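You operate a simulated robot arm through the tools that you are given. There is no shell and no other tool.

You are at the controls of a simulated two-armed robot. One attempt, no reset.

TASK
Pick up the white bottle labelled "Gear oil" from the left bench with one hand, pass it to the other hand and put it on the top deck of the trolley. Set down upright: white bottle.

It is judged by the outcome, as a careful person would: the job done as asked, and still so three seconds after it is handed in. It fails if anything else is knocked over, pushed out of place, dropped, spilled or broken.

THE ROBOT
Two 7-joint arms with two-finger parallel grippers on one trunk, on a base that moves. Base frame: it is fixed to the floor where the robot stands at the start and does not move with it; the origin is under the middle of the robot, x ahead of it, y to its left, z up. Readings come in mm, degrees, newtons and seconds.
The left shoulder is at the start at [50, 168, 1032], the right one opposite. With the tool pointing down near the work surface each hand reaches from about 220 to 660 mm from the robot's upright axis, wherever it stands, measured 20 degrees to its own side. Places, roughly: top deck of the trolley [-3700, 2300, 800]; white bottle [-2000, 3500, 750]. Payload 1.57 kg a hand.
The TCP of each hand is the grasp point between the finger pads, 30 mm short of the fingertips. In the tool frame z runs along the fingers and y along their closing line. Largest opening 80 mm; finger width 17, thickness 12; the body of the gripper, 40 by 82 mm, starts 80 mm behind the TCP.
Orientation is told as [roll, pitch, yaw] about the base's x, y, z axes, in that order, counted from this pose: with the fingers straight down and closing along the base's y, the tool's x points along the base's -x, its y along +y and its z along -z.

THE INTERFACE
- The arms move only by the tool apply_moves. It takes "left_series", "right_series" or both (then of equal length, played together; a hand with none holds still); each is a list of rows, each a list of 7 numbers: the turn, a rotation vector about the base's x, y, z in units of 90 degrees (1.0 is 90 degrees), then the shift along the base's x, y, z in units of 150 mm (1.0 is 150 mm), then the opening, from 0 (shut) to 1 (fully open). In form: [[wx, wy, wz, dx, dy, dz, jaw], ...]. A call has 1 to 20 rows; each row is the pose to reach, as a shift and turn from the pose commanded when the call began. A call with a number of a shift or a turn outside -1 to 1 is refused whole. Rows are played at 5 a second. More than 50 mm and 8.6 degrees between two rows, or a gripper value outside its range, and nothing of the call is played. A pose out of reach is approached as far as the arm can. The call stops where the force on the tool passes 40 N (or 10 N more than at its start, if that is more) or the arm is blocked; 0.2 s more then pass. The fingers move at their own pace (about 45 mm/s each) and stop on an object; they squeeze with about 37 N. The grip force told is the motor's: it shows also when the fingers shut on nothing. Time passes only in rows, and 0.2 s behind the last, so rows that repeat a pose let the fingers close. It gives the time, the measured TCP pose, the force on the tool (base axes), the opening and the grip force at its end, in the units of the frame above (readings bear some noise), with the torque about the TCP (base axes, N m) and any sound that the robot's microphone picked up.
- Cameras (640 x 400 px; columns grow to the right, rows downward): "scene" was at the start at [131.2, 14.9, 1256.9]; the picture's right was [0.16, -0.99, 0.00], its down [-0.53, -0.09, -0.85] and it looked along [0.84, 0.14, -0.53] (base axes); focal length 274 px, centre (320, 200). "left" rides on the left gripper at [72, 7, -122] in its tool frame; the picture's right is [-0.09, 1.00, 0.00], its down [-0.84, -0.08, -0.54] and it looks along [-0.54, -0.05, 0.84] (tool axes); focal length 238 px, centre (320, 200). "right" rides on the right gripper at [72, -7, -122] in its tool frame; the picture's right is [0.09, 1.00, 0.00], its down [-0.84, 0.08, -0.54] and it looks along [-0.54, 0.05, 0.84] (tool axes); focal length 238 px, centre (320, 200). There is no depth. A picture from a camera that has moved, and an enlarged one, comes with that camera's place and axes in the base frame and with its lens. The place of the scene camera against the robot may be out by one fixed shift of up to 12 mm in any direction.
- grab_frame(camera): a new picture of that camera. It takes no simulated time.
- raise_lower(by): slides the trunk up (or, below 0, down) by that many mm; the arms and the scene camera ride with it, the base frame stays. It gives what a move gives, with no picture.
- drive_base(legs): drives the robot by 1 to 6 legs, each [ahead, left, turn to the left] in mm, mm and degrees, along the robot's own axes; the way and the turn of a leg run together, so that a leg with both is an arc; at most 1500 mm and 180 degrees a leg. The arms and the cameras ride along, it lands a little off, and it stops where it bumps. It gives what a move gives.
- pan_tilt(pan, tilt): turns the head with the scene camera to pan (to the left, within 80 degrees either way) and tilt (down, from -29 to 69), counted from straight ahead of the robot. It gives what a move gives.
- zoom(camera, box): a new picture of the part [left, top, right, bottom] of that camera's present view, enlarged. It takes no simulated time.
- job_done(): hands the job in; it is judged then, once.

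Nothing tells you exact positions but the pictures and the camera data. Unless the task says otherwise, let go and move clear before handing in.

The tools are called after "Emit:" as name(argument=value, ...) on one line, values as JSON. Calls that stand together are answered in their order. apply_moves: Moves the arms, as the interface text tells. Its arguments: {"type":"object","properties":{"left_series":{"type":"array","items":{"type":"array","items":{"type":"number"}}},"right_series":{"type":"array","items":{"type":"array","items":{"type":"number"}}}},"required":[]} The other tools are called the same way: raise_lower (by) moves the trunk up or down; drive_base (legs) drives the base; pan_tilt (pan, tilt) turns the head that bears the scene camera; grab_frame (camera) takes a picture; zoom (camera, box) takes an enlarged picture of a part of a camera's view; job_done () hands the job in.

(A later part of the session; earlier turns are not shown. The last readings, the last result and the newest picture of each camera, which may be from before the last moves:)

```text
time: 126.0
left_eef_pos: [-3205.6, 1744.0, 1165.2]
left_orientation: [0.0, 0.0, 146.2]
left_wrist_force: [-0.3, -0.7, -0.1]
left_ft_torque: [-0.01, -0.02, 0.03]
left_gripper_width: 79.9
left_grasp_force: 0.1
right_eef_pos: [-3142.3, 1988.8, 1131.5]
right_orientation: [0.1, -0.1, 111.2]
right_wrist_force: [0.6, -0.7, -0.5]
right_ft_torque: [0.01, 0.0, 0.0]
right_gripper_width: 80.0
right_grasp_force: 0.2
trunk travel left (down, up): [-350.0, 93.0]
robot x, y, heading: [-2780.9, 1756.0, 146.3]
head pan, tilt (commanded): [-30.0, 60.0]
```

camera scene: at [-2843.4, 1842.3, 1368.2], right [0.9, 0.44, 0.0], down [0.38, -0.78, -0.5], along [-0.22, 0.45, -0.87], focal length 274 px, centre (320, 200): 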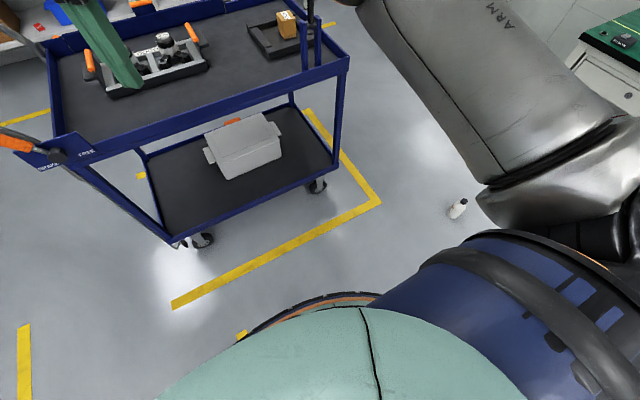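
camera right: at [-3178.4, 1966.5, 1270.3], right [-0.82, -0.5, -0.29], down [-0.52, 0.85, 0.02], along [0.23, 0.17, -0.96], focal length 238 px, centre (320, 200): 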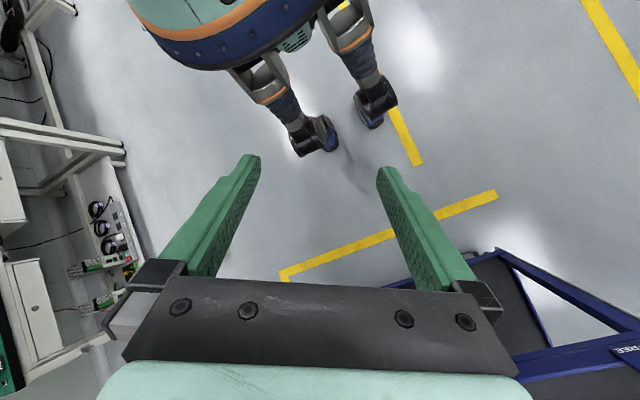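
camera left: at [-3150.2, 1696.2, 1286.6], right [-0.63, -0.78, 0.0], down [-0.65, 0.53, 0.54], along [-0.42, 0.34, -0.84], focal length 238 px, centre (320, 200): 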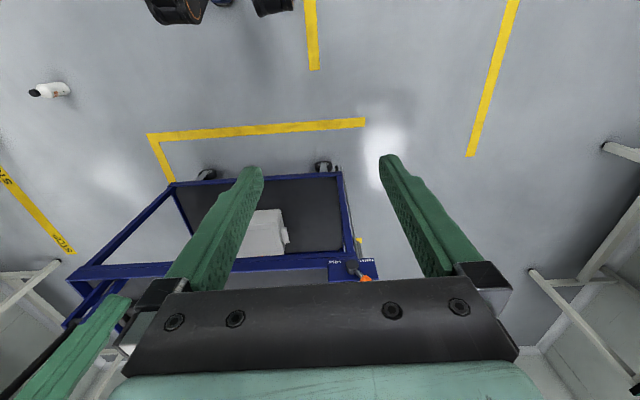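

The right hand is upright again. I'll strafe back right to the bottle, staying about 400 mm short of it, and look at it again.

Emit:
drive_base(legs=[[-80, 0, 0], [0, -870, 0]])

Emit:
pan_tilt(pan=-20, tilt=64)

Emit:
grab_frame(camera="scene")

Emit:
grab_frame(camera="right")

```text
time: 134.6
left_eef_pos: [-2648.8, 2427.0, 1164.9]
left_orientation: [0.0, 0.0, 145.3]
left_wrist_force: [0.1, -0.4, 0.4]
left_ft_torque: [-0.02, 0.02, 0.05]
left_gripper_width: 79.9
left_grasp_force: 0.1
right_eef_pos: [-2580.5, 2671.8, 1131.2]
right_orientation: [0.0, 0.0, 110.1]
right_wrist_force: [-0.2, -0.3, -0.2]
right_ft_torque: [0.0, -0.05, 0.02]
right_gripper_width: 80.0
right_grasp_force: 0.0
trunk travel left (down, up): [-350.0, 93.0]
robot x, y, heading: [-2228.3, 2437.8, 144.9]
head pan, tilt (commanded): [-30.0, 60.0]
```

```text
time: 135.4
left_eef_pos: [-2647.8, 2426.7, 1164.6]
left_orientation: [0.0, 0.0, 145.3]
left_wrist_force: [-0.1, -0.2, 0.8]
left_ft_torque: [0.0, -0.01, -0.02]
left_gripper_width: 80.3
left_grasp_force: 0.1
right_eef_pos: [-2581.0, 2670.5, 1131.2]
right_orientation: [0.1, 0.1, 110.2]
right_wrist_force: [0.1, 0.4, 0.8]
right_ft_torque: [-0.03, 0.01, -0.01]
right_gripper_width: 79.6
right_grasp_force: 0.1
trunk travel left (down, up): [-350.0, 93.0]
robot x, y, heading: [-2225.4, 2437.0, 145.5]
head pan, tilt (commanded): [-20.0, 64.0]
```

```text
taken
camera scene: at [-2291.6, 2510.3, 1363.7], right [0.82, 0.58, 0.0], down [0.52, -0.73, -0.44], along [-0.25, 0.36, -0.9], focal length 274 px, centre (320, 200)
```

scene: 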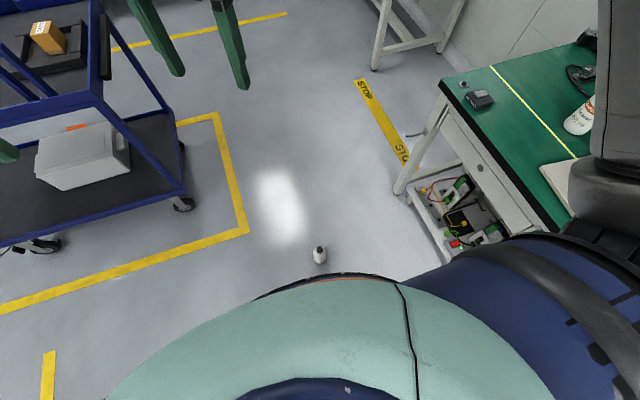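

```text
taken
camera right: at [-2550.4, 2606.3, 1254.5], right [-0.9, -0.43, 0.0], down [-0.36, 0.76, 0.54], along [-0.23, 0.49, -0.84], focal length 238 px, centre (320, 200)
```

right: 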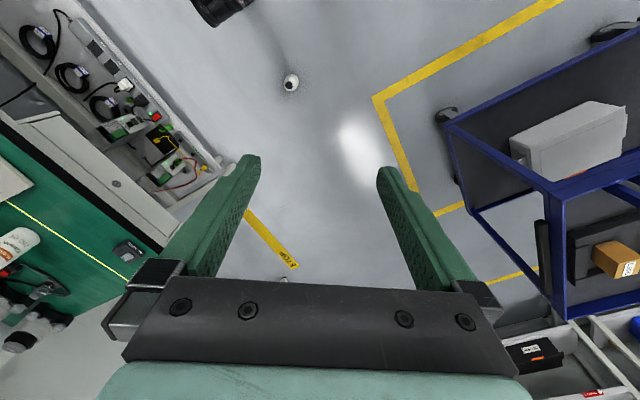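

Emit:
zoom(camera="right", box=[251, 58, 331, 108])

Emit:
zoom(camera="scene", box=[280, 225, 360, 275])

```text
8.00 times, centred on (291, 83) of right
camera zoom: at [-2550.4, 2606.3, 1254.5], right [-0.9, -0.43, 0.0], down [-0.36, 0.76, 0.54], along [-0.23, 0.49, -0.84], focal length 1907 px, centre (552, 1136)
```

zoom: 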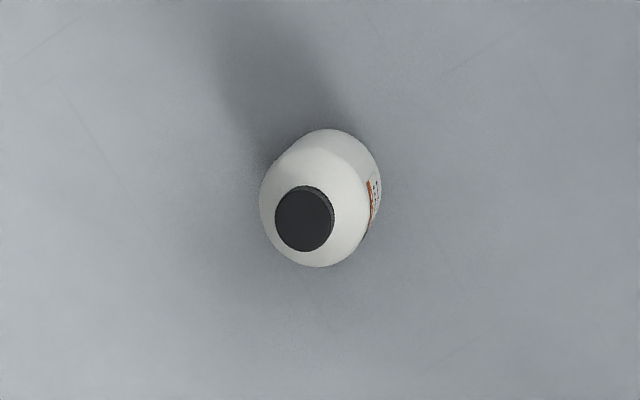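

```text
8.00 times, centred on (320, 250) of scene
camera zoom: at [-2291.6, 2510.3, 1363.7], right [0.82, 0.58, 0.0], down [0.52, -0.73, -0.44], along [-0.25, 0.36, -0.9], focal length 2189 px, centre (320, -200)
```

zoom: 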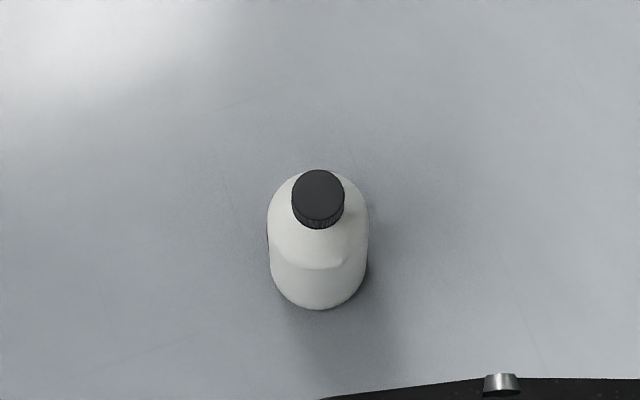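

The bottle stands upright at about [-2489, 2785], 414 mm ahead and 136 mm right of my axis. I'll step ahead so it's ~270 mm in front of me, then lower the trunk fully.

Emit:
drive_base(legs=[[144, 0, 0]])

Emit:
raise_lower(by=-200)

Emit:
grab_frame(camera="right")

Emit:
grab_frame(camera="left")

```text
time: 136.8
left_eef_pos: [-2765.2, 2506.1, 1164.1]
left_orientation: [0.1, 0.0, 145.2]
left_wrist_force: [0.4, -0.1, -0.2]
left_ft_torque: [-0.02, 0.01, 0.0]
left_gripper_width: 80.0
left_grasp_force: 0.1
right_eef_pos: [-2694.1, 2750.9, 1130.3]
right_orientation: [0.0, 0.1, 110.2]
right_wrist_force: [-0.4, -0.3, 0.8]
right_ft_torque: [-0.01, 0.01, -0.01]
right_gripper_width: 80.0
right_grasp_force: 0.0
trunk travel left (down, up): [-350.0, 93.0]
robot x, y, heading: [-2341.8, 2518.1, 145.3]
head pan, tilt (commanded): [-20.0, 64.0]
stopped in leg 1: the robot was blocked; the commanded pose is now the measured one
```

```text
time: 139.0
left_eef_pos: [-2764.2, 2507.4, 965.8]
left_orientation: [0.0, 0.0, 145.3]
left_wrist_force: [-0.6, -0.2, -0.1]
left_ft_torque: [-0.01, 0.0, 0.0]
left_gripper_width: 80.0
left_grasp_force: 0.1
right_eef_pos: [-2696.6, 2750.4, 929.9]
right_orientation: [0.0, 0.1, 110.2]
right_wrist_force: [0.5, -0.2, -0.1]
right_ft_torque: [0.01, -0.02, -0.01]
right_gripper_width: 80.2
right_grasp_force: 0.0
trunk travel left (down, up): [-150.0, 293.0]
robot x, y, heading: [-2339.7, 2517.7, 145.1]
head pan, tilt (commanded): [-20.0, 64.0]
```

```text
taken
camera right: at [-2665.9, 2686.8, 1054.6], right [-0.9, -0.43, 0.0], down [-0.36, 0.76, 0.54], along [-0.23, 0.49, -0.84], focal length 238 px, centre (320, 200)
```

right: 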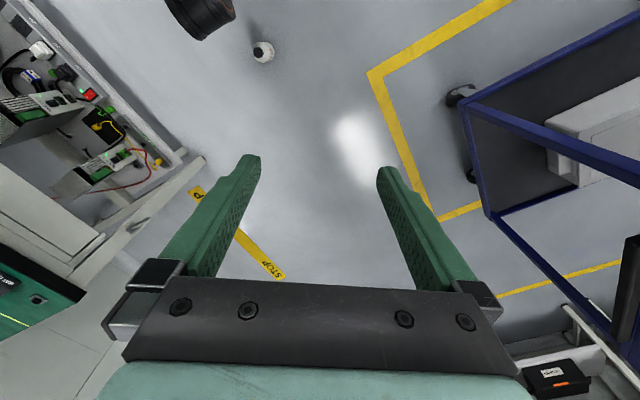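

```text
taken
camera left: at [-2709.0, 2459.3, 1086.6], right [-0.64, -0.77, 0.0], down [-0.64, 0.54, 0.54], along [-0.42, 0.35, -0.84], focal length 238 px, centre (320, 200)
```

left: 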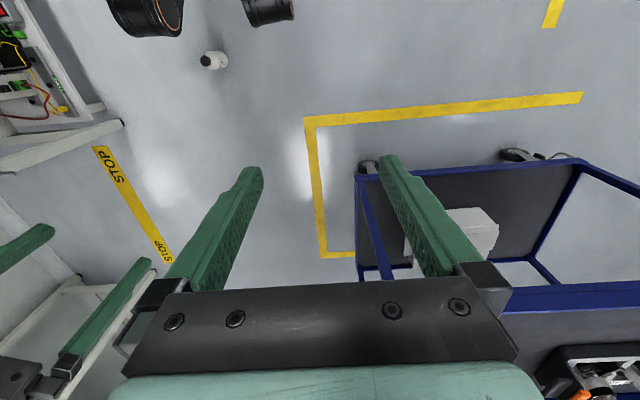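

The drive stopped just short, reporting a block. I'll check whether the bottle was touched and what is near my feet.

Emit:
zoom(camera="right", box=[160, 0, 320, 100])

Emit:
zoom(camera="left", box=[100, 0, 340, 150])

Emit:
grab_frame(camera="scene")

```text
4.00 times, centred on (240, 50) of right
camera zoom: at [-2665.9, 2686.8, 1054.6], right [-0.9, -0.43, 0.0], down [-0.36, 0.76, 0.54], along [-0.23, 0.49, -0.84], focal length 953 px, centre (640, 800)
```

zoom: 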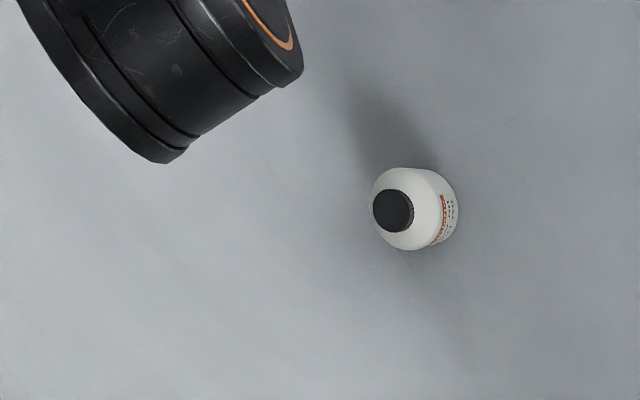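

```text
2.67 times, centred on (220, 75) of left
camera zoom: at [-2709.0, 2459.3, 1086.6], right [-0.64, -0.77, 0.0], down [-0.64, 0.54, 0.54], along [-0.42, 0.35, -0.84], focal length 636 px, centre (587, 533)
```

zoom: 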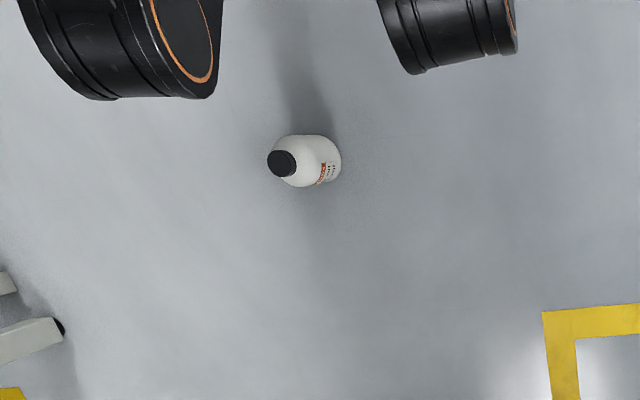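

```text
taken
camera scene: at [-2407.3, 2590.6, 1163.7], right [0.82, 0.58, 0.0], down [0.52, -0.73, -0.44], along [-0.25, 0.36, -0.9], focal length 274 px, centre (320, 200)
```

scene: 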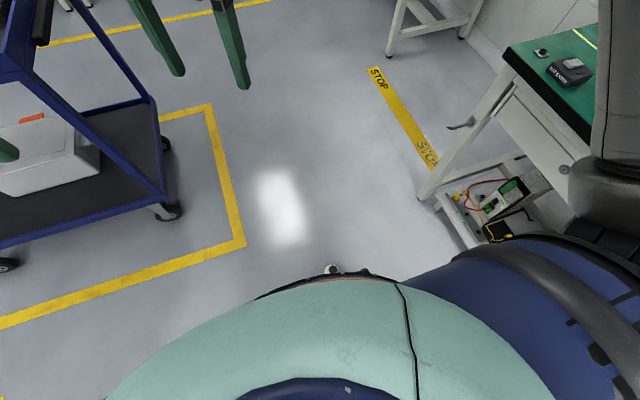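

The bottle hasn't moved ([-2491, 2786], still upright), but lowering the trunk pushes my knees forward over that spot. I'll back off and re-approach so the bottle sits beside my right leg, about 160 mm ahead and 330 mm right of my axis, within the right arm's downward reach.

Emit:
drive_base(legs=[[-80, 0, 0], [0, 196, 0]])

Emit:
pan_tilt(pan=-50, tilt=60)

Emit:
grab_frame(camera="scene")

Emit:
grab_frame(camera="right")

```text
time: 142.0
left_eef_pos: [-2809.5, 2300.9, 964.5]
left_orientation: [0.0, 0.0, 145.3]
left_wrist_force: [-1.2, -0.5, -1.2]
left_ft_torque: [0.01, -0.01, -0.02]
left_gripper_width: 80.0
left_grasp_force: 0.1
right_eef_pos: [-2741.8, 2544.8, 931.7]
right_orientation: [0.0, 0.0, 110.1]
right_wrist_force: [-0.9, 0.1, -0.2]
right_ft_torque: [-0.01, -0.02, 0.0]
right_gripper_width: 79.9
right_grasp_force: 0.2
trunk travel left (down, up): [-150.0, 293.0]
robot x, y, heading: [-2386.6, 2308.0, 145.3]
head pan, tilt (commanded): [-20.0, 64.0]
```

```text
time: 142.9
left_eef_pos: [-2811.3, 2300.8, 965.2]
left_orientation: [0.0, -0.1, 145.4]
left_wrist_force: [-0.5, 0.7, -0.7]
left_ft_torque: [-0.03, 0.01, 0.0]
left_gripper_width: 80.0
left_grasp_force: 0.1
right_eef_pos: [-2742.2, 2545.1, 932.0]
right_orientation: [0.0, 0.0, 110.2]
right_wrist_force: [-0.7, -0.1, 0.2]
right_ft_torque: [0.02, 0.03, -0.01]
right_gripper_width: 79.9
right_grasp_force: 0.0
trunk travel left (down, up): [-150.0, 293.0]
robot x, y, heading: [-2388.8, 2309.5, 145.4]
head pan, tilt (commanded): [-50.0, 60.0]
```

```text
taken
camera scene: at [-2424.0, 2400.3, 1168.2], right [1.0, 0.09, 0.0], down [0.08, -0.86, -0.5], along [-0.05, 0.5, -0.87], focal length 274 px, centre (320, 200)
```

scene: 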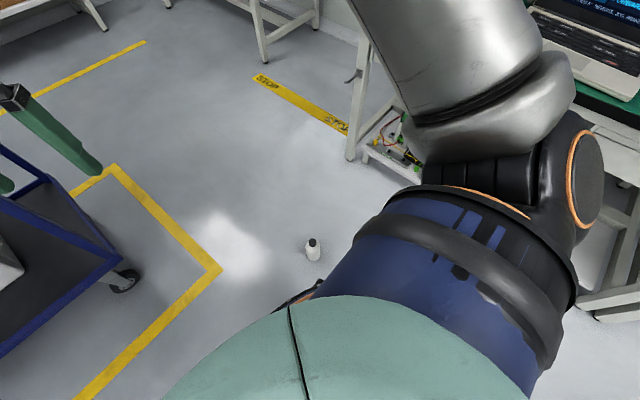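

```text
taken
camera right: at [-2712.2, 2480.7, 1054.5], right [-0.9, -0.43, 0.0], down [-0.36, 0.76, 0.54], along [-0.23, 0.49, -0.84], focal length 238 px, centre (320, 200)
```

right: 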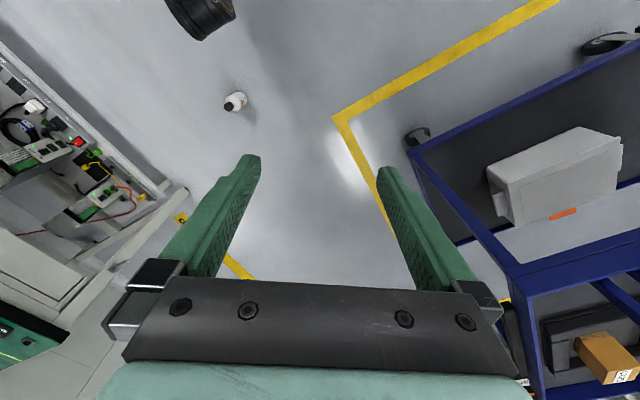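

Emit:
drive_base(legs=[[180, 0, 0]])

Emit:
grab_frame(camera="right")

Emit:
grab_frame(camera="scene")

```text
time: 144.4
left_eef_pos: [-2958.6, 2404.3, 964.4]
left_orientation: [0.0, 0.0, 145.1]
left_wrist_force: [-0.5, 0.6, -0.2]
left_ft_torque: [0.01, 0.01, -0.01]
left_gripper_width: 80.3
left_grasp_force: 0.1
right_eef_pos: [-2888.9, 2649.3, 930.6]
right_orientation: [0.0, 0.0, 110.0]
right_wrist_force: [0.2, -0.6, -1.2]
right_ft_torque: [-0.01, -0.02, 0.01]
right_gripper_width: 80.2
right_grasp_force: 0.0
trunk travel left (down, up): [-150.0, 293.0]
robot x, y, heading: [-2534.3, 2413.1, 145.2]
head pan, tilt (commanded): [-50.0, 60.0]
```

```text
taken
camera right: at [-2858.9, 2584.3, 1054.5], right [-0.9, -0.43, 0.0], down [-0.36, 0.76, 0.54], along [-0.23, 0.49, -0.84], focal length 238 px, centre (320, 200)
```

right: 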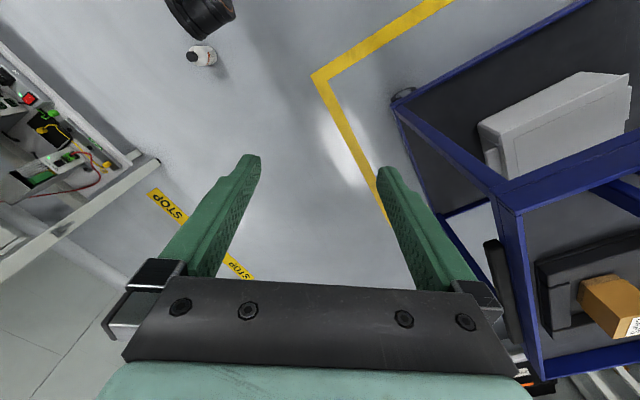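

```text
taken
camera scene: at [-2571.0, 2503.0, 1168.1], right [1.0, 0.09, 0.0], down [0.08, -0.86, -0.5], along [-0.04, 0.5, -0.87], focal length 274 px, centre (320, 200)
```

scene: 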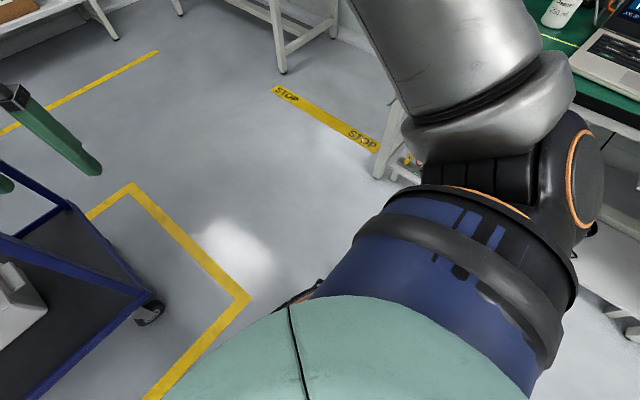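

The bottle is now 178 mm ahead and 331 mm right of my axis. I'll bring the right hand out to the side and down in stages toward a point above it.

Emit:
apply_moves(right_series=[[0, 0, 0, 0.1178, 0.119, -0.1667, 1], [0, 0, 0, 0.2357, 0.238, -0.3333, 1], [0, 0, 0, 0.3535, 0.357, -0.5, 1], [0, 0, 0, 0.4713, 0.476, -0.6667, 1], [0, 0, 0, 0.5892, 0.595, -0.8333, 1], [0, 0, 0, 0.707, 0.714, -1.0, 1]])

Emit:
apply_moves(right_series=[[0, 0, 0, 0.1555, 0.0678, -0.1667, 1], [0, 0, 0, 0.311, 0.1357, -0.3333, 1], [0, 0, 0, 0.4665, 0.2035, -0.5, 1], [0, 0, 0, 0.622, 0.2713, -0.6667, 1], [0, 0, 0, 0.7775, 0.3392, -0.8333, 1], [0, 0, 0, 0.933, 0.407, -1.0, 1]])

Emit:
grab_frame(camera="right")

Emit:
grab_frame(camera="scene")

```text
time: 145.8
left_eef_pos: [-2957.7, 2405.6, 965.1]
left_orientation: [0.2, -0.1, 145.2]
left_wrist_force: [-0.7, -0.3, 0.2]
left_ft_torque: [0.01, 0.02, -0.02]
left_gripper_width: 80.0
left_grasp_force: 0.1
right_eef_pos: [-2781.6, 2756.7, 781.2]
right_orientation: [-0.1, 0.0, 110.0]
right_wrist_force: [-0.6, 0.0, 0.2]
right_ft_torque: [0.01, 0.0, -0.04]
right_gripper_width: 80.2
right_grasp_force: 0.0
trunk travel left (down, up): [-150.0, 293.0]
robot x, y, heading: [-2534.4, 2411.7, 144.9]
head pan, tilt (commanded): [-50.0, 60.0]
```

```text
time: 147.2
left_eef_pos: [-2957.5, 2404.6, 965.7]
left_orientation: [0.0, 0.0, 145.1]
left_wrist_force: [-0.3, -0.4, -0.1]
left_ft_torque: [-0.02, -0.01, -0.01]
left_gripper_width: 80.2
left_grasp_force: 0.1
right_eef_pos: [-2640.0, 2816.9, 630.1]
right_orientation: [0.1, 0.0, 110.1]
right_wrist_force: [-0.1, 1.1, -0.8]
right_ft_torque: [0.0, 0.01, 0.0]
right_gripper_width: 80.1
right_grasp_force: 0.1
trunk travel left (down, up): [-150.0, 293.0]
robot x, y, heading: [-2536.6, 2413.2, 145.0]
head pan, tilt (commanded): [-50.0, 60.0]
```

```text
taken
camera right: at [-2610.6, 2752.0, 754.9], right [-0.9, -0.43, 0.0], down [-0.36, 0.76, 0.54], along [-0.23, 0.49, -0.84], focal length 238 px, centre (320, 200)
```

right: 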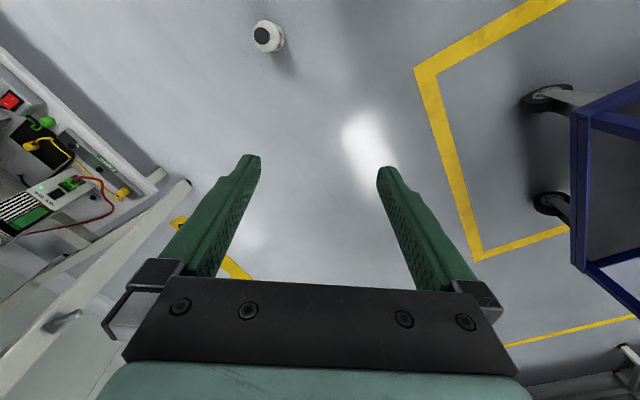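

```text
taken
camera scene: at [-2570.8, 2503.0, 1168.2], right [1.0, 0.09, 0.0], down [0.08, -0.86, -0.5], along [-0.04, 0.5, -0.87], focal length 274 px, centre (320, 200)
```

scene: 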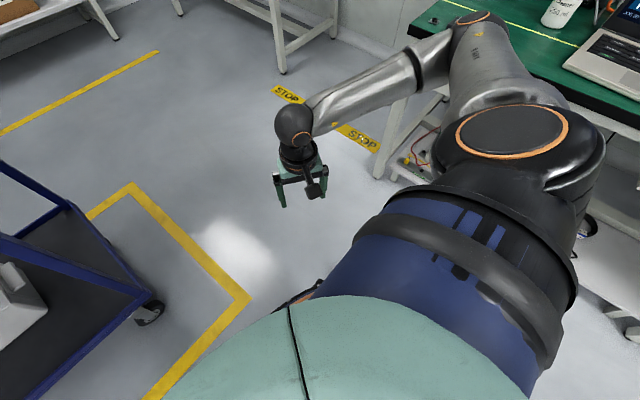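

The arm is free and the elbow stays about 300 mm from the bench. I'll continue down to a point above the bottle in two steps.

Emit:
apply_moves(right_series=[[0, 0, 0, 0.0994, -0.0208, -0.2, 1], [0, 0, 0, 0.1988, -0.0416, -0.4, 1], [0, 0, 0, 0.2982, -0.0624, -0.6, 1], [0, 0, 0, 0.3976, -0.0832, -0.8, 1], [0, 0, 0, 0.497, -0.104, -1.0, 1]])

Emit:
grab_frame(camera="right")

Emit:
grab_frame(camera="scene")

```text
time: 148.4
left_eef_pos: [-2957.8, 2405.3, 964.6]
left_orientation: [0.0, 0.0, 145.1]
left_wrist_force: [0.1, -0.1, 0.2]
left_ft_torque: [0.02, 0.01, 0.02]
left_gripper_width: 79.8
left_grasp_force: 0.1
right_eef_pos: [-2567.7, 2800.5, 479.4]
right_orientation: [-0.1, 0.0, 110.0]
right_wrist_force: [0.2, -0.3, -0.2]
right_ft_torque: [0.01, -0.01, 0.0]
right_gripper_width: 79.9
right_grasp_force: 0.0
trunk travel left (down, up): [-150.0, 293.0]
robot x, y, heading: [-2532.3, 2412.1, 144.6]
head pan, tilt (commanded): [-50.0, 60.0]
```

```text
taken
camera right: at [-2538.3, 2735.8, 602.4], right [-0.9, -0.43, 0.0], down [-0.36, 0.76, 0.54], along [-0.23, 0.49, -0.84], focal length 238 px, centre (320, 200)
```

right: 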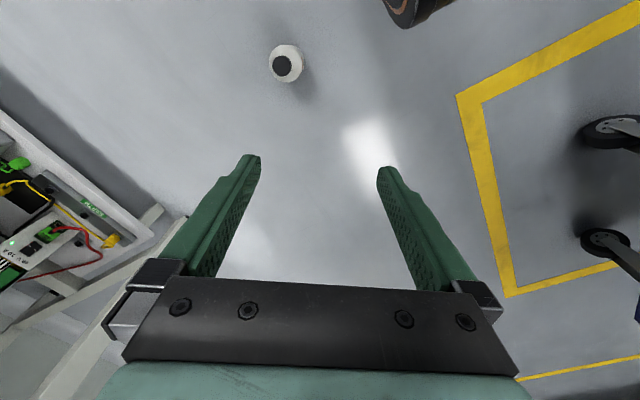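

```text
taken
camera scene: at [-2570.8, 2503.0, 1168.2], right [1.0, 0.09, 0.0], down [0.08, -0.86, -0.5], along [-0.04, 0.5, -0.87], focal length 274 px, centre (320, 200)
```

scene: 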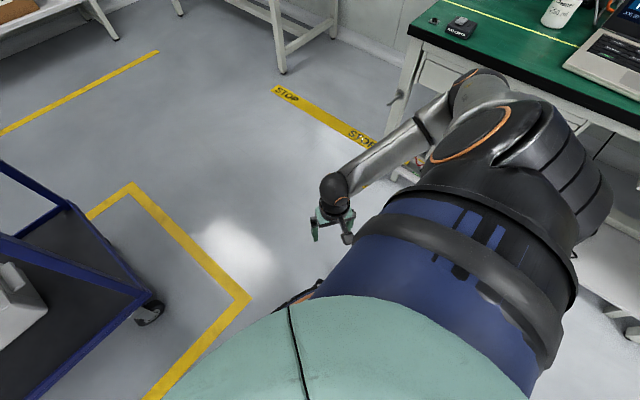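

Emit:
apply_moves(right_series=[[0, 0, 0, 0.101, -0.0194, -0.2, 1], [0, 0, 0, 0.202, -0.0388, -0.4, 1], [0, 0, 0, 0.303, -0.0582, -0.6, 1], [0, 0, 0, 0.404, -0.0776, -0.8, 1], [0, 0, 0, 0.505, -0.097, -0.99, 1], [0, 0, 0, 0.505, -0.097, -0.99, 1]])

Emit:
grab_frame(camera="right")

Emit:
grab_frame(camera="scene")

```text
time: 149.8
left_eef_pos: [-2958.1, 2404.8, 964.7]
left_orientation: [0.0, 0.0, 145.0]
left_wrist_force: [-0.5, -1.0, 0.0]
left_ft_torque: [0.02, -0.03, 0.01]
left_gripper_width: 79.9
left_grasp_force: 0.2
right_eef_pos: [-2493.9, 2787.6, 331.2]
right_orientation: [0.2, 0.1, 110.0]
right_wrist_force: [0.5, 1.3, 0.8]
right_ft_torque: [0.02, 0.01, 0.0]
right_gripper_width: 79.6
right_grasp_force: 0.0
trunk travel left (down, up): [-150.0, 293.0]
robot x, y, heading: [-2535.2, 2414.7, 145.1]
head pan, tilt (commanded): [-50.0, 60.0]
```

```text
taken
camera right: at [-2463.1, 2722.6, 455.3], right [-0.9, -0.43, 0.0], down [-0.36, 0.76, 0.54], along [-0.23, 0.49, -0.84], focal length 238 px, centre (320, 200)
```

right: 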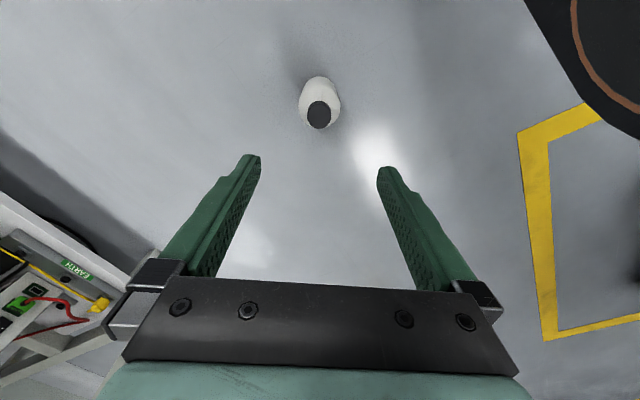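

```text
taken
camera scene: at [-2570.8, 2503.0, 1168.2], right [1.0, 0.09, 0.0], down [0.08, -0.86, -0.5], along [-0.04, 0.5, -0.87], focal length 274 px, centre (320, 200)
```

scene: 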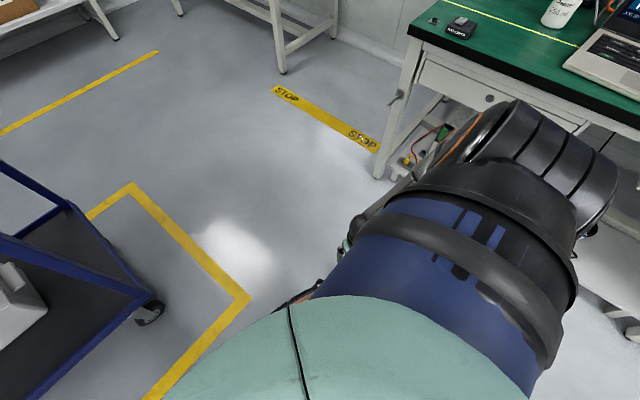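

The hand is over the bottle at z≈331. I'll lower the trunk by 100 mm and re-check alignment before going further.

Emit:
raise_lower(by=-100)

Emit:
grab_frame(camera="right")

Emit:
zoom(camera="right", box=[240, 60, 400, 180])

```text
time: 151.2
left_eef_pos: [-2957.7, 2404.6, 866.1]
left_orientation: [-0.1, 0.0, 145.2]
left_wrist_force: [-0.1, -0.9, 0.0]
left_ft_torque: [0.0, 0.02, -0.02]
left_gripper_width: 79.9
left_grasp_force: 0.0
right_eef_pos: [-2493.8, 2788.1, 231.8]
right_orientation: [0.0, 0.0, 110.0]
right_wrist_force: [0.0, 0.3, 0.1]
right_ft_torque: [0.01, -0.04, 0.02]
right_gripper_width: 79.9
right_grasp_force: 0.1
trunk travel left (down, up): [-50.0, 393.0]
robot x, y, heading: [-2534.3, 2413.2, 145.1]
head pan, tilt (commanded): [-50.0, 60.0]
```

```text
taken
camera right: at [-2463.1, 2722.9, 355.7], right [-0.9, -0.43, 0.0], down [-0.36, 0.76, 0.54], along [-0.23, 0.49, -0.84], focal length 238 px, centre (320, 200)
```

right: 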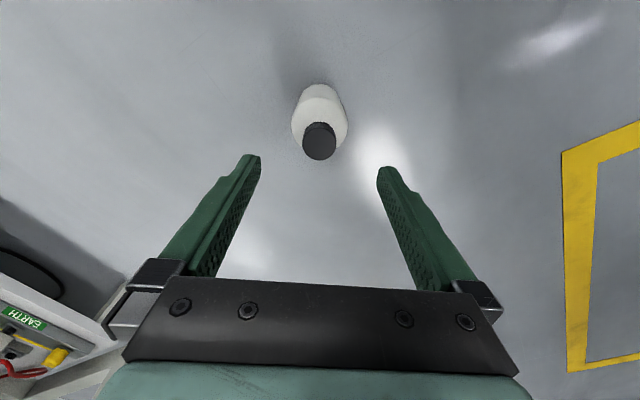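

```text
3.33 times, centred on (320, 120) of right
camera zoom: at [-2463.1, 2722.9, 355.7], right [-0.9, -0.43, 0.0], down [-0.36, 0.76, 0.54], along [-0.23, 0.49, -0.84], focal length 794 px, centre (320, 467)
```

zoom: 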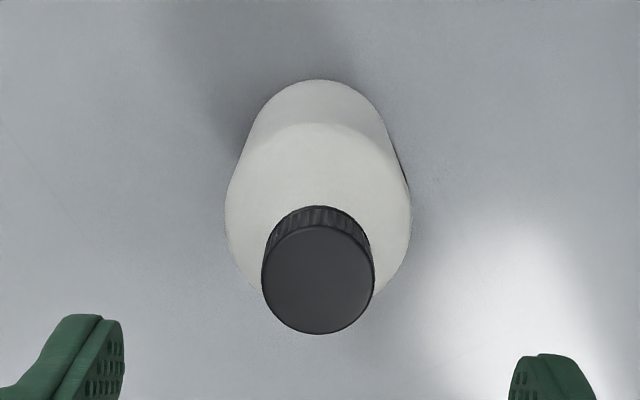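

Alignment is within about 1.5 mm. I'll lower the trunk the remaining 48 mm (fingers then just straddle the cap) and then take the arm down around the body.

Emit:
raise_lower(by=-48)

Emit:
apply_moves(right_series=[[0, 0, 0, 0, -0.005, -0.12, 1], [0, 0, 0, 0, -0.005, -0.24, 1], [0, 0, 0, 0, -0.005, -0.36, 1], [0, 0, 0, 0, -0.005, -0.48, 1], [0, 0, 0, 0, -0.005, -0.58, 1], [0, 0, 0, 0, -0.005, -0.58, 1]])

Emit:
grab_frame(camera="right")

```text
time: 152.1
left_eef_pos: [-2957.0, 2405.1, 817.4]
left_orientation: [0.0, 0.0, 145.1]
left_wrist_force: [0.5, -0.2, 0.5]
left_ft_torque: [0.02, 0.01, 0.01]
left_gripper_width: 80.1
left_grasp_force: 0.1
right_eef_pos: [-2492.6, 2786.4, 184.5]
right_orientation: [-0.1, -0.1, 110.0]
right_wrist_force: [0.1, 0.1, -1.0]
right_ft_torque: [0.02, -0.03, 0.0]
right_gripper_width: 80.0
right_grasp_force: 0.1
trunk travel left (down, up): [-2.0, 441.0]
robot x, y, heading: [-2533.9, 2414.6, 145.2]
head pan, tilt (commanded): [-50.0, 60.0]
```

```text
time: 153.5
left_eef_pos: [-2958.0, 2404.3, 817.1]
left_orientation: [0.0, 0.0, 145.2]
left_wrist_force: [0.1, -1.2, 0.0]
left_ft_torque: [0.01, 0.0, -0.02]
left_gripper_width: 80.3
left_grasp_force: 0.0
right_eef_pos: [-2492.4, 2786.7, 97.7]
right_orientation: [0.0, 0.0, 110.0]
right_wrist_force: [0.1, 1.6, -0.6]
right_ft_torque: [0.01, 0.0, 0.03]
right_gripper_width: 80.2
right_grasp_force: 0.2
trunk travel left (down, up): [-2.0, 441.0]
robot x, y, heading: [-2535.3, 2412.7, 144.9]
head pan, tilt (commanded): [-50.0, 60.0]
```

```text
taken
camera right: at [-2462.2, 2722.2, 221.2], right [-0.9, -0.43, 0.0], down [-0.36, 0.76, 0.54], along [-0.23, 0.49, -0.84], focal length 238 px, centre (320, 200)
```

right: 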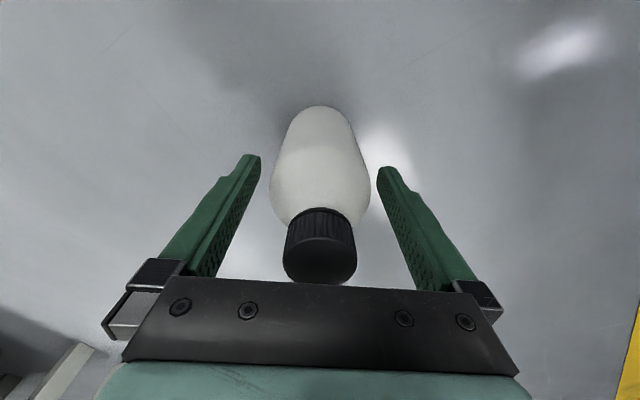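

The open fingers straddle the upper body, centred. I'll close on it.

Emit:
apply_moves(right_series=[[0, 0, 0, 0, 0, 0, 0], [0, 0, 0, 0, 0, 0, 0], [0, 0, 0, 0, 0, 0, 0], [0, 0, 0, 0, 0, 0, 0]])

Emit:
grab_frame(camera="right")

```text
time: 154.5
left_eef_pos: [-2958.1, 2404.8, 816.2]
left_orientation: [-0.1, 0.0, 145.2]
left_wrist_force: [0.3, 0.1, -0.8]
left_ft_torque: [0.0, 0.01, -0.02]
left_gripper_width: 80.1
left_grasp_force: 0.0
right_eef_pos: [-2492.4, 2786.3, 98.0]
right_orientation: [0.0, 0.0, 110.0]
right_wrist_force: [-0.2, -0.1, 0.4]
right_ft_torque: [0.04, 0.04, 0.03]
right_gripper_width: 58.3
right_grasp_force: 37.3
trunk travel left (down, up): [-2.0, 441.0]
robot x, y, heading: [-2534.4, 2412.1, 144.7]
head pan, tilt (commanded): [-50.0, 60.0]
```

```text
taken
camera right: at [-2462.1, 2722.1, 221.3], right [-0.9, -0.43, 0.0], down [-0.36, 0.76, 0.54], along [-0.23, 0.49, -0.84], focal length 238 px, centre (320, 200)
```

right: 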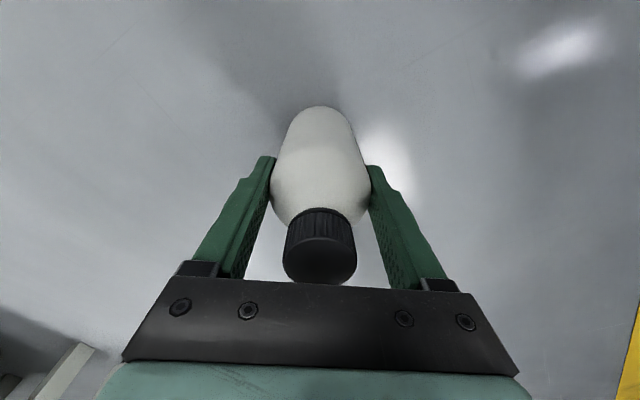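

Gripped on the body at 58.3 mm with 37 N. I'll raise the trunk to lift it and check the hold.

Emit:
raise_lower(by=60)

Emit:
grab_frame(camera="right")

Emit:
raise_lower(by=140)

Emit:
grab_frame(camera="right")

```text
time: 155.5
left_eef_pos: [-2958.1, 2404.7, 877.0]
left_orientation: [0.2, 0.0, 145.1]
left_wrist_force: [0.3, 0.2, -0.1]
left_ft_torque: [-0.02, 0.01, 0.01]
left_gripper_width: 80.1
left_grasp_force: 0.1
right_eef_pos: [-2492.6, 2786.3, 157.9]
right_orientation: [0.0, 0.0, 110.0]
right_wrist_force: [0.1, 0.7, -2.9]
right_ft_torque: [0.01, 0.02, -0.01]
right_gripper_width: 58.1
right_grasp_force: 36.3
trunk travel left (down, up): [-62.0, 381.0]
robot x, y, heading: [-2533.9, 2414.9, 144.9]
head pan, tilt (commanded): [-50.0, 60.0]
```

```text
taken
camera right: at [-2462.1, 2722.0, 281.3], right [-0.9, -0.43, 0.0], down [-0.36, 0.76, 0.54], along [-0.23, 0.49, -0.84], focal length 238 px, centre (320, 200)
```

right: 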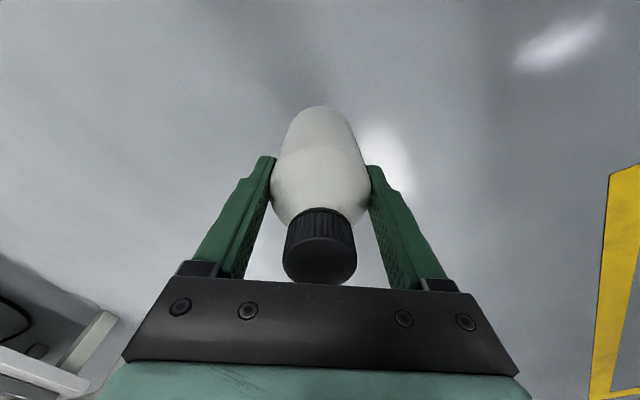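

```text
time: 157.1
left_eef_pos: [-2958.0, 2404.1, 1016.4]
left_orientation: [0.1, 0.0, 145.1]
left_wrist_force: [0.2, -0.5, 0.0]
left_ft_torque: [-0.01, 0.0, -0.01]
left_gripper_width: 80.1
left_grasp_force: 0.0
right_eef_pos: [-2492.2, 2786.0, 297.8]
right_orientation: [0.0, 0.1, 110.0]
right_wrist_force: [-0.2, 0.5, -3.2]
right_ft_torque: [-0.02, 0.03, 0.0]
right_gripper_width: 58.1
right_grasp_force: 37.1
trunk travel left (down, up): [-202.0, 241.0]
robot x, y, heading: [-2536.6, 2412.7, 145.0]
head pan, tilt (commanded): [-50.0, 60.0]
```

```text
taken
camera right: at [-2462.1, 2722.0, 421.2], right [-0.9, -0.43, 0.0], down [-0.36, 0.76, 0.54], along [-0.23, 0.49, -0.84], focal length 238 px, centre (320, 200)
```

right: 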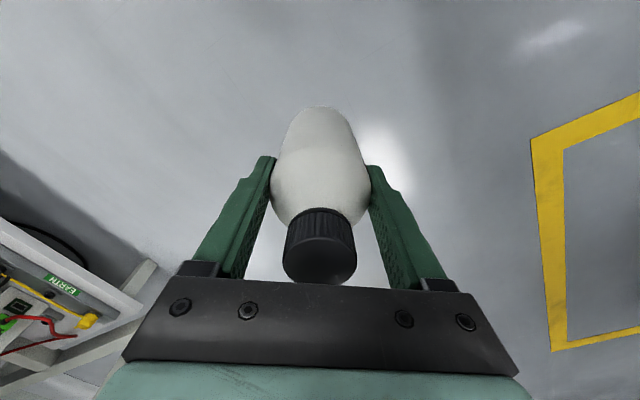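

The hold is solid (3 N load, no slip visible). I'll bring the arm back up and in front of me by reversing the same path.

Emit:
apply_moves(right_series=[[0, 0, 0, -0.101, 0.0194, 0.2, 0], [0, 0, 0, -0.202, 0.0388, 0.4, 0], [0, 0, 0, -0.303, 0.0582, 0.6, 0], [0, 0, 0, -0.404, 0.0776, 0.8, 0], [0, 0, 0, -0.505, 0.097, 1.0, 0]])

Emit:
apply_moves(right_series=[[0, 0, 0, -0.0994, 0.0208, 0.2, 0], [0, 0, 0, -0.1988, 0.0416, 0.4, 0], [0, 0, 0, -0.2982, 0.0624, 0.6, 0], [0, 0, 0, -0.3976, 0.0832, 0.8, 0], [0, 0, 0, -0.497, 0.104, 1.0, 0]])

Emit:
apply_moves(right_series=[[0, 0, 0, -0.1555, -0.0678, 0.1667, 0], [0, 0, 0, -0.311, -0.1357, 0.3333, 0], [0, 0, 0, -0.4665, -0.2035, 0.5, 0], [0, 0, 0, -0.622, -0.2713, 0.6667, 0], [0, 0, 0, -0.7775, -0.3392, 0.8333, 0], [0, 0, 0, -0.933, -0.407, 1.0, 0]])

Emit:
apply_moves(right_series=[[0, 0, 0, -0.1178, -0.119, 0.1667, 0], [0, 0, 0, -0.2357, -0.238, 0.3333, 0], [0, 0, 0, -0.3535, -0.357, 0.5, 0], [0, 0, 0, -0.4713, -0.476, 0.6667, 0], [0, 0, 0, -0.5892, -0.595, 0.8333, 0], [0, 0, 0, -0.707, -0.714, 1.0, 0], [0, 0, 0, -0.707, -0.714, 1.0, 0]])

Emit:
grab_frame(camera="right")

```text
time: 158.3
left_eef_pos: [-2958.2, 2405.5, 1016.2]
left_orientation: [-0.1, 0.0, 145.1]
left_wrist_force: [0.9, 0.5, -0.1]
left_ft_torque: [0.0, 0.0, 0.03]
left_gripper_width: 79.9
left_grasp_force: 0.1
right_eef_pos: [-2567.2, 2802.2, 447.5]
right_orientation: [0.0, 0.0, 110.0]
right_wrist_force: [-0.2, 0.3, -1.4]
right_ft_torque: [-0.01, -0.03, -0.03]
right_gripper_width: 58.0
right_grasp_force: 36.8
trunk travel left (down, up): [-202.0, 241.0]
robot x, y, heading: [-2535.7, 2414.2, 144.8]
head pan, tilt (commanded): [-50.0, 60.0]
```

```text
time: 159.5
left_eef_pos: [-2958.0, 2404.8, 1015.8]
left_orientation: [0.0, 0.0, 145.1]
left_wrist_force: [-0.3, -1.2, 0.8]
left_ft_torque: [0.03, -0.05, -0.01]
left_gripper_width: 79.9
left_grasp_force: 0.1
right_eef_pos: [-2643.2, 2815.8, 595.8]
right_orientation: [0.0, 0.1, 110.0]
right_wrist_force: [-0.3, 0.9, -2.3]
right_ft_torque: [0.0, 0.0, -0.04]
right_gripper_width: 58.2
right_grasp_force: 37.0
trunk travel left (down, up): [-202.0, 241.0]
robot x, y, heading: [-2534.5, 2416.4, 144.8]
head pan, tilt (commanded): [-50.0, 60.0]
```

```text
time: 160.9
left_eef_pos: [-2958.5, 2404.4, 1017.1]
left_orientation: [0.0, 0.0, 145.1]
left_wrist_force: [0.5, -0.2, 0.2]
left_ft_torque: [0.02, 0.02, 0.0]
left_gripper_width: 80.3
left_grasp_force: 0.1
right_eef_pos: [-2782.7, 2755.0, 746.3]
right_orientation: [-0.1, 0.0, 110.0]
right_wrist_force: [0.0, -0.8, -2.0]
right_ft_torque: [0.02, 0.03, 0.03]
right_gripper_width: 58.1
right_grasp_force: 37.2
trunk travel left (down, up): [-202.0, 241.0]
robot x, y, heading: [-2538.5, 2416.8, 144.9]
head pan, tilt (commanded): [-50.0, 60.0]
```

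```text
time: 162.5
left_eef_pos: [-2959.7, 2405.3, 1016.5]
left_orientation: [0.0, 0.1, 145.1]
left_wrist_force: [0.0, 0.0, 0.4]
left_ft_torque: [-0.02, 0.03, -0.02]
left_gripper_width: 80.1
left_grasp_force: 0.0
right_eef_pos: [-2890.0, 2647.3, 898.9]
right_orientation: [-0.1, 0.0, 110.0]
right_wrist_force: [-0.8, 0.6, -2.0]
right_ft_torque: [0.01, 0.02, 0.01]
right_gripper_width: 58.1
right_grasp_force: 36.9
trunk travel left (down, up): [-202.0, 241.0]
robot x, y, heading: [-2534.4, 2415.0, 145.0]
head pan, tilt (commanded): [-50.0, 60.0]
```

```text
taken
camera right: at [-2860.5, 2583.7, 1022.7], right [-0.9, -0.43, 0.0], down [-0.36, 0.76, 0.54], along [-0.23, 0.49, -0.84], focal length 238 px, centre (320, 200)
```

right: 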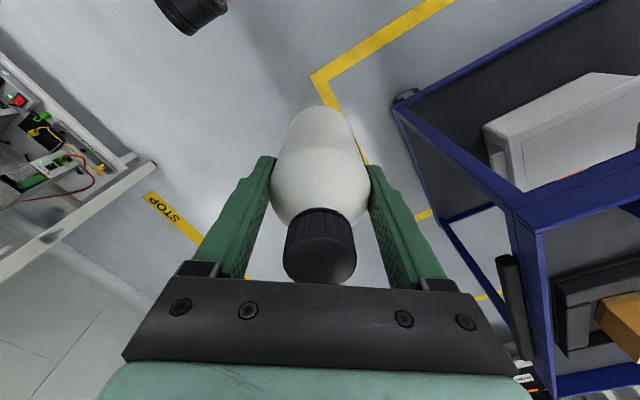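

The bottle is firmly held in front of me. I'll raise the trunk, back off, and strafe along to the trolley in short legs, checking the grip on the way.

Emit:
raise_lower(by=180)

Emit:
drive_base(legs=[[-150, 0, 0]])

Emit:
drive_base(legs=[[0, 330, 1.2]])

Emit:
grab_frame(camera="right")

```text
time: 164.5
left_eef_pos: [-2958.4, 2404.7, 1197.2]
left_orientation: [0.0, 0.0, 145.0]
left_wrist_force: [-0.2, 0.0, -0.2]
left_ft_torque: [0.0, 0.02, 0.0]
left_gripper_width: 80.3
left_grasp_force: 0.1
right_eef_pos: [-2889.7, 2647.4, 1079.0]
right_orientation: [0.0, 0.0, 110.1]
right_wrist_force: [0.2, -0.9, -3.0]
right_ft_torque: [0.02, -0.05, 0.01]
right_gripper_width: 58.0
right_grasp_force: 37.1
trunk travel left (down, up): [-382.0, 61.0]
robot x, y, heading: [-2534.1, 2412.6, 144.8]
head pan, tilt (commanded): [-50.0, 60.0]
```

```text
time: 165.9
left_eef_pos: [-2834.6, 2319.3, 1196.8]
left_orientation: [0.0, 0.0, 145.1]
left_wrist_force: [0.1, 0.1, 0.2]
left_ft_torque: [0.03, 0.04, 0.0]
left_gripper_width: 80.0
left_grasp_force: 0.0
right_eef_pos: [-2765.8, 2561.7, 1079.4]
right_orientation: [0.1, 0.0, 109.9]
right_wrist_force: [0.7, -0.1, -1.6]
right_ft_torque: [-0.01, 0.0, -0.02]
right_gripper_width: 57.8
right_grasp_force: 36.4
trunk travel left (down, up): [-382.0, 61.0]
robot x, y, heading: [-2413.2, 2329.0, 144.9]
head pan, tilt (commanded): [-50.0, 60.0]
```

```text
time: 169.4
left_eef_pos: [-3020.4, 2036.3, 1196.6]
left_orientation: [0.0, 0.1, 146.5]
left_wrist_force: [-0.6, -0.1, 0.4]
left_ft_torque: [0.02, 0.0, 0.04]
left_gripper_width: 79.9
left_grasp_force: 0.0
right_eef_pos: [-2958.2, 2281.9, 1079.2]
right_orientation: [0.1, 0.0, 111.4]
right_wrist_force: [-1.3, 0.4, -2.3]
right_ft_torque: [0.01, -0.03, 0.01]
right_gripper_width: 58.0
right_grasp_force: 36.8
trunk travel left (down, up): [-382.0, 61.0]
robot x, y, heading: [-2600.2, 2054.7, 146.3]
head pan, tilt (commanded): [-50.0, 60.0]
```

```text
taken
camera right: at [-2927.8, 2217.2, 1202.4], right [-0.89, -0.45, 0.0], down [-0.38, 0.75, 0.54], along [-0.24, 0.48, -0.84], focal length 238 px, centre (320, 200)
```

right: 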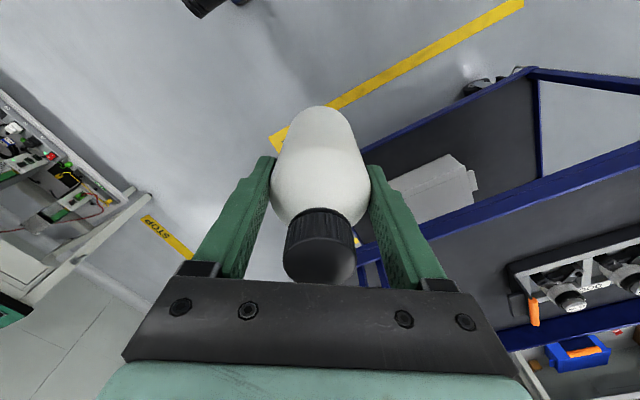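

Emit:
drive_base(legs=[[0, 327, 0]])

Emit:
pan_tilt(pan=0, tilt=38)

Emit:
grab_frame(camera="scene")

Emit:
grab_frame(camera="right")

Emit:
grab_frame(camera="left")

```text
time: 172.8
left_eef_pos: [-3198.4, 1765.0, 1196.4]
left_orientation: [0.0, 0.1, 146.8]
left_wrist_force: [0.0, 0.0, -0.8]
left_ft_torque: [-0.03, -0.02, -0.02]
left_gripper_width: 79.7
left_grasp_force: 0.1
right_eef_pos: [-3136.5, 2011.0, 1080.0]
right_orientation: [0.0, 0.0, 111.7]
right_wrist_force: [0.0, 0.2, -1.7]
right_ft_torque: [0.01, -0.01, 0.03]
right_gripper_width: 58.3
right_grasp_force: 37.0
trunk travel left (down, up): [-382.0, 61.0]
robot x, y, heading: [-2772.6, 1787.7, 146.8]
head pan, tilt (commanded): [-50.0, 60.0]
```

```text
time: 174.0
left_eef_pos: [-3198.2, 1765.9, 1196.8]
left_orientation: [0.2, 0.0, 146.7]
left_wrist_force: [0.1, 0.6, 0.5]
left_ft_torque: [-0.01, 0.0, 0.0]
left_gripper_width: 80.1
left_grasp_force: 0.1
right_eef_pos: [-3137.5, 2012.8, 1079.4]
right_orientation: [0.0, 0.0, 111.6]
right_wrist_force: [0.0, 0.3, -3.0]
right_ft_torque: [0.0, 0.03, 0.01]
right_gripper_width: 58.1
right_grasp_force: 36.5
trunk travel left (down, up): [-382.0, 61.0]
robot x, y, heading: [-2777.9, 1784.6, 146.6]
head pan, tilt (commanded): [0.0, 38.0]
```

```text
taken
camera scene: at [-2878.3, 1856.5, 1429.9], right [0.55, 0.83, 0.0], down [0.51, -0.34, -0.79], along [-0.66, 0.43, -0.62], focal length 274 px, centre (320, 200)
```

scene: 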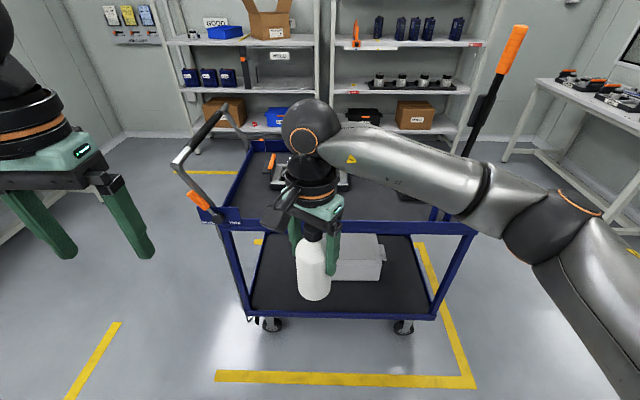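

```text
taken
camera right: at [-3105.6, 1948.0, 1202.3], right [-0.89, -0.45, 0.0], down [-0.38, 0.75, 0.54], along [-0.24, 0.48, -0.84], focal length 238 px, centre (320, 200)
```

right: 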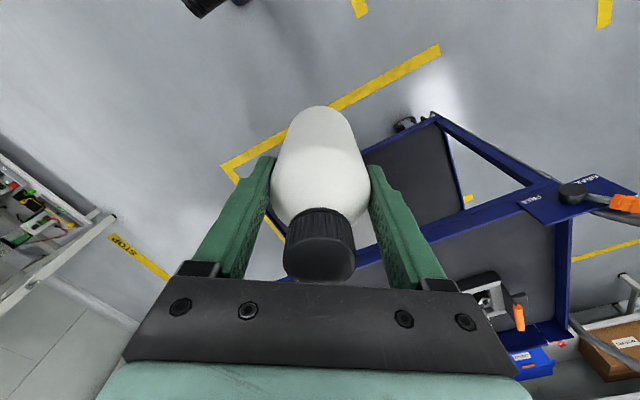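

```text
taken
camera left: at [-3141.6, 1720.0, 1318.5], right [-0.62, -0.78, 0.0], down [-0.66, 0.52, 0.54], along [-0.42, 0.34, -0.84], focal length 238 px, centre (320, 200)
```

left: 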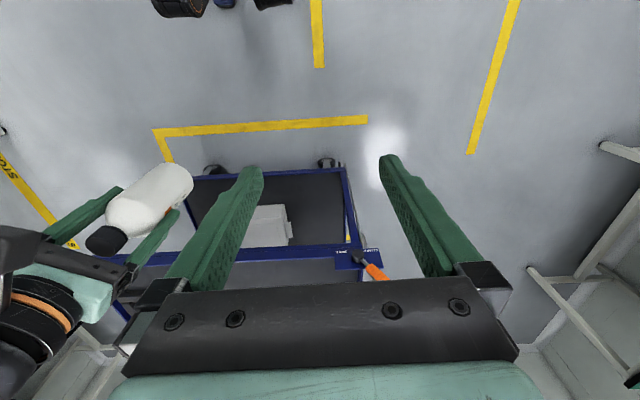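

The bottle is still firmly held and upright. I'll zoom on the deck to fix its geometry before stepping in.

Emit:
zoom(camera="scene", box=[200, 130, 490, 260])

Emit:
zoom(camera="right", box=[340, 160, 640, 360])

```text
2.21 times, centred on (345, 195) of scene
camera zoom: at [-2878.3, 1856.5, 1429.9], right [0.55, 0.83, 0.0], down [0.51, -0.34, -0.79], along [-0.66, 0.43, -0.62], focal length 604 px, centre (265, 211)
```

zoom: 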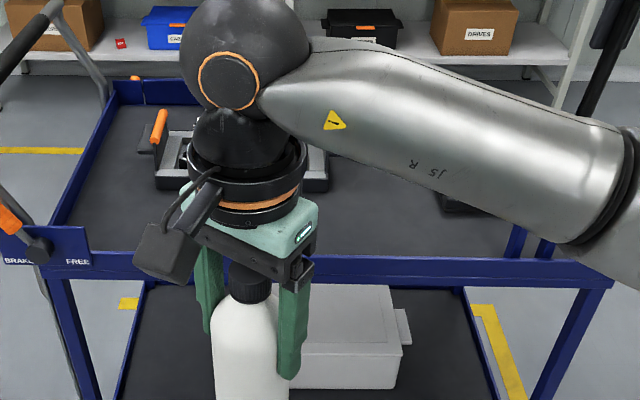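

```text
2.00 times, centred on (490, 260) of right
camera zoom: at [-3105.6, 1948.0, 1202.3], right [-0.89, -0.45, 0.0], down [-0.38, 0.75, 0.54], along [-0.24, 0.48, -0.84], focal length 477 px, centre (-20, 80)
```

zoom: 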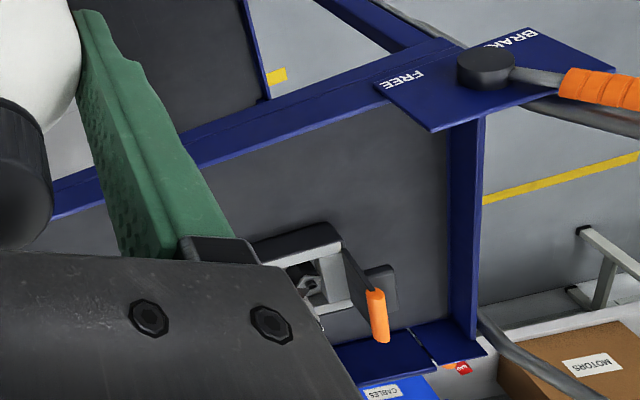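

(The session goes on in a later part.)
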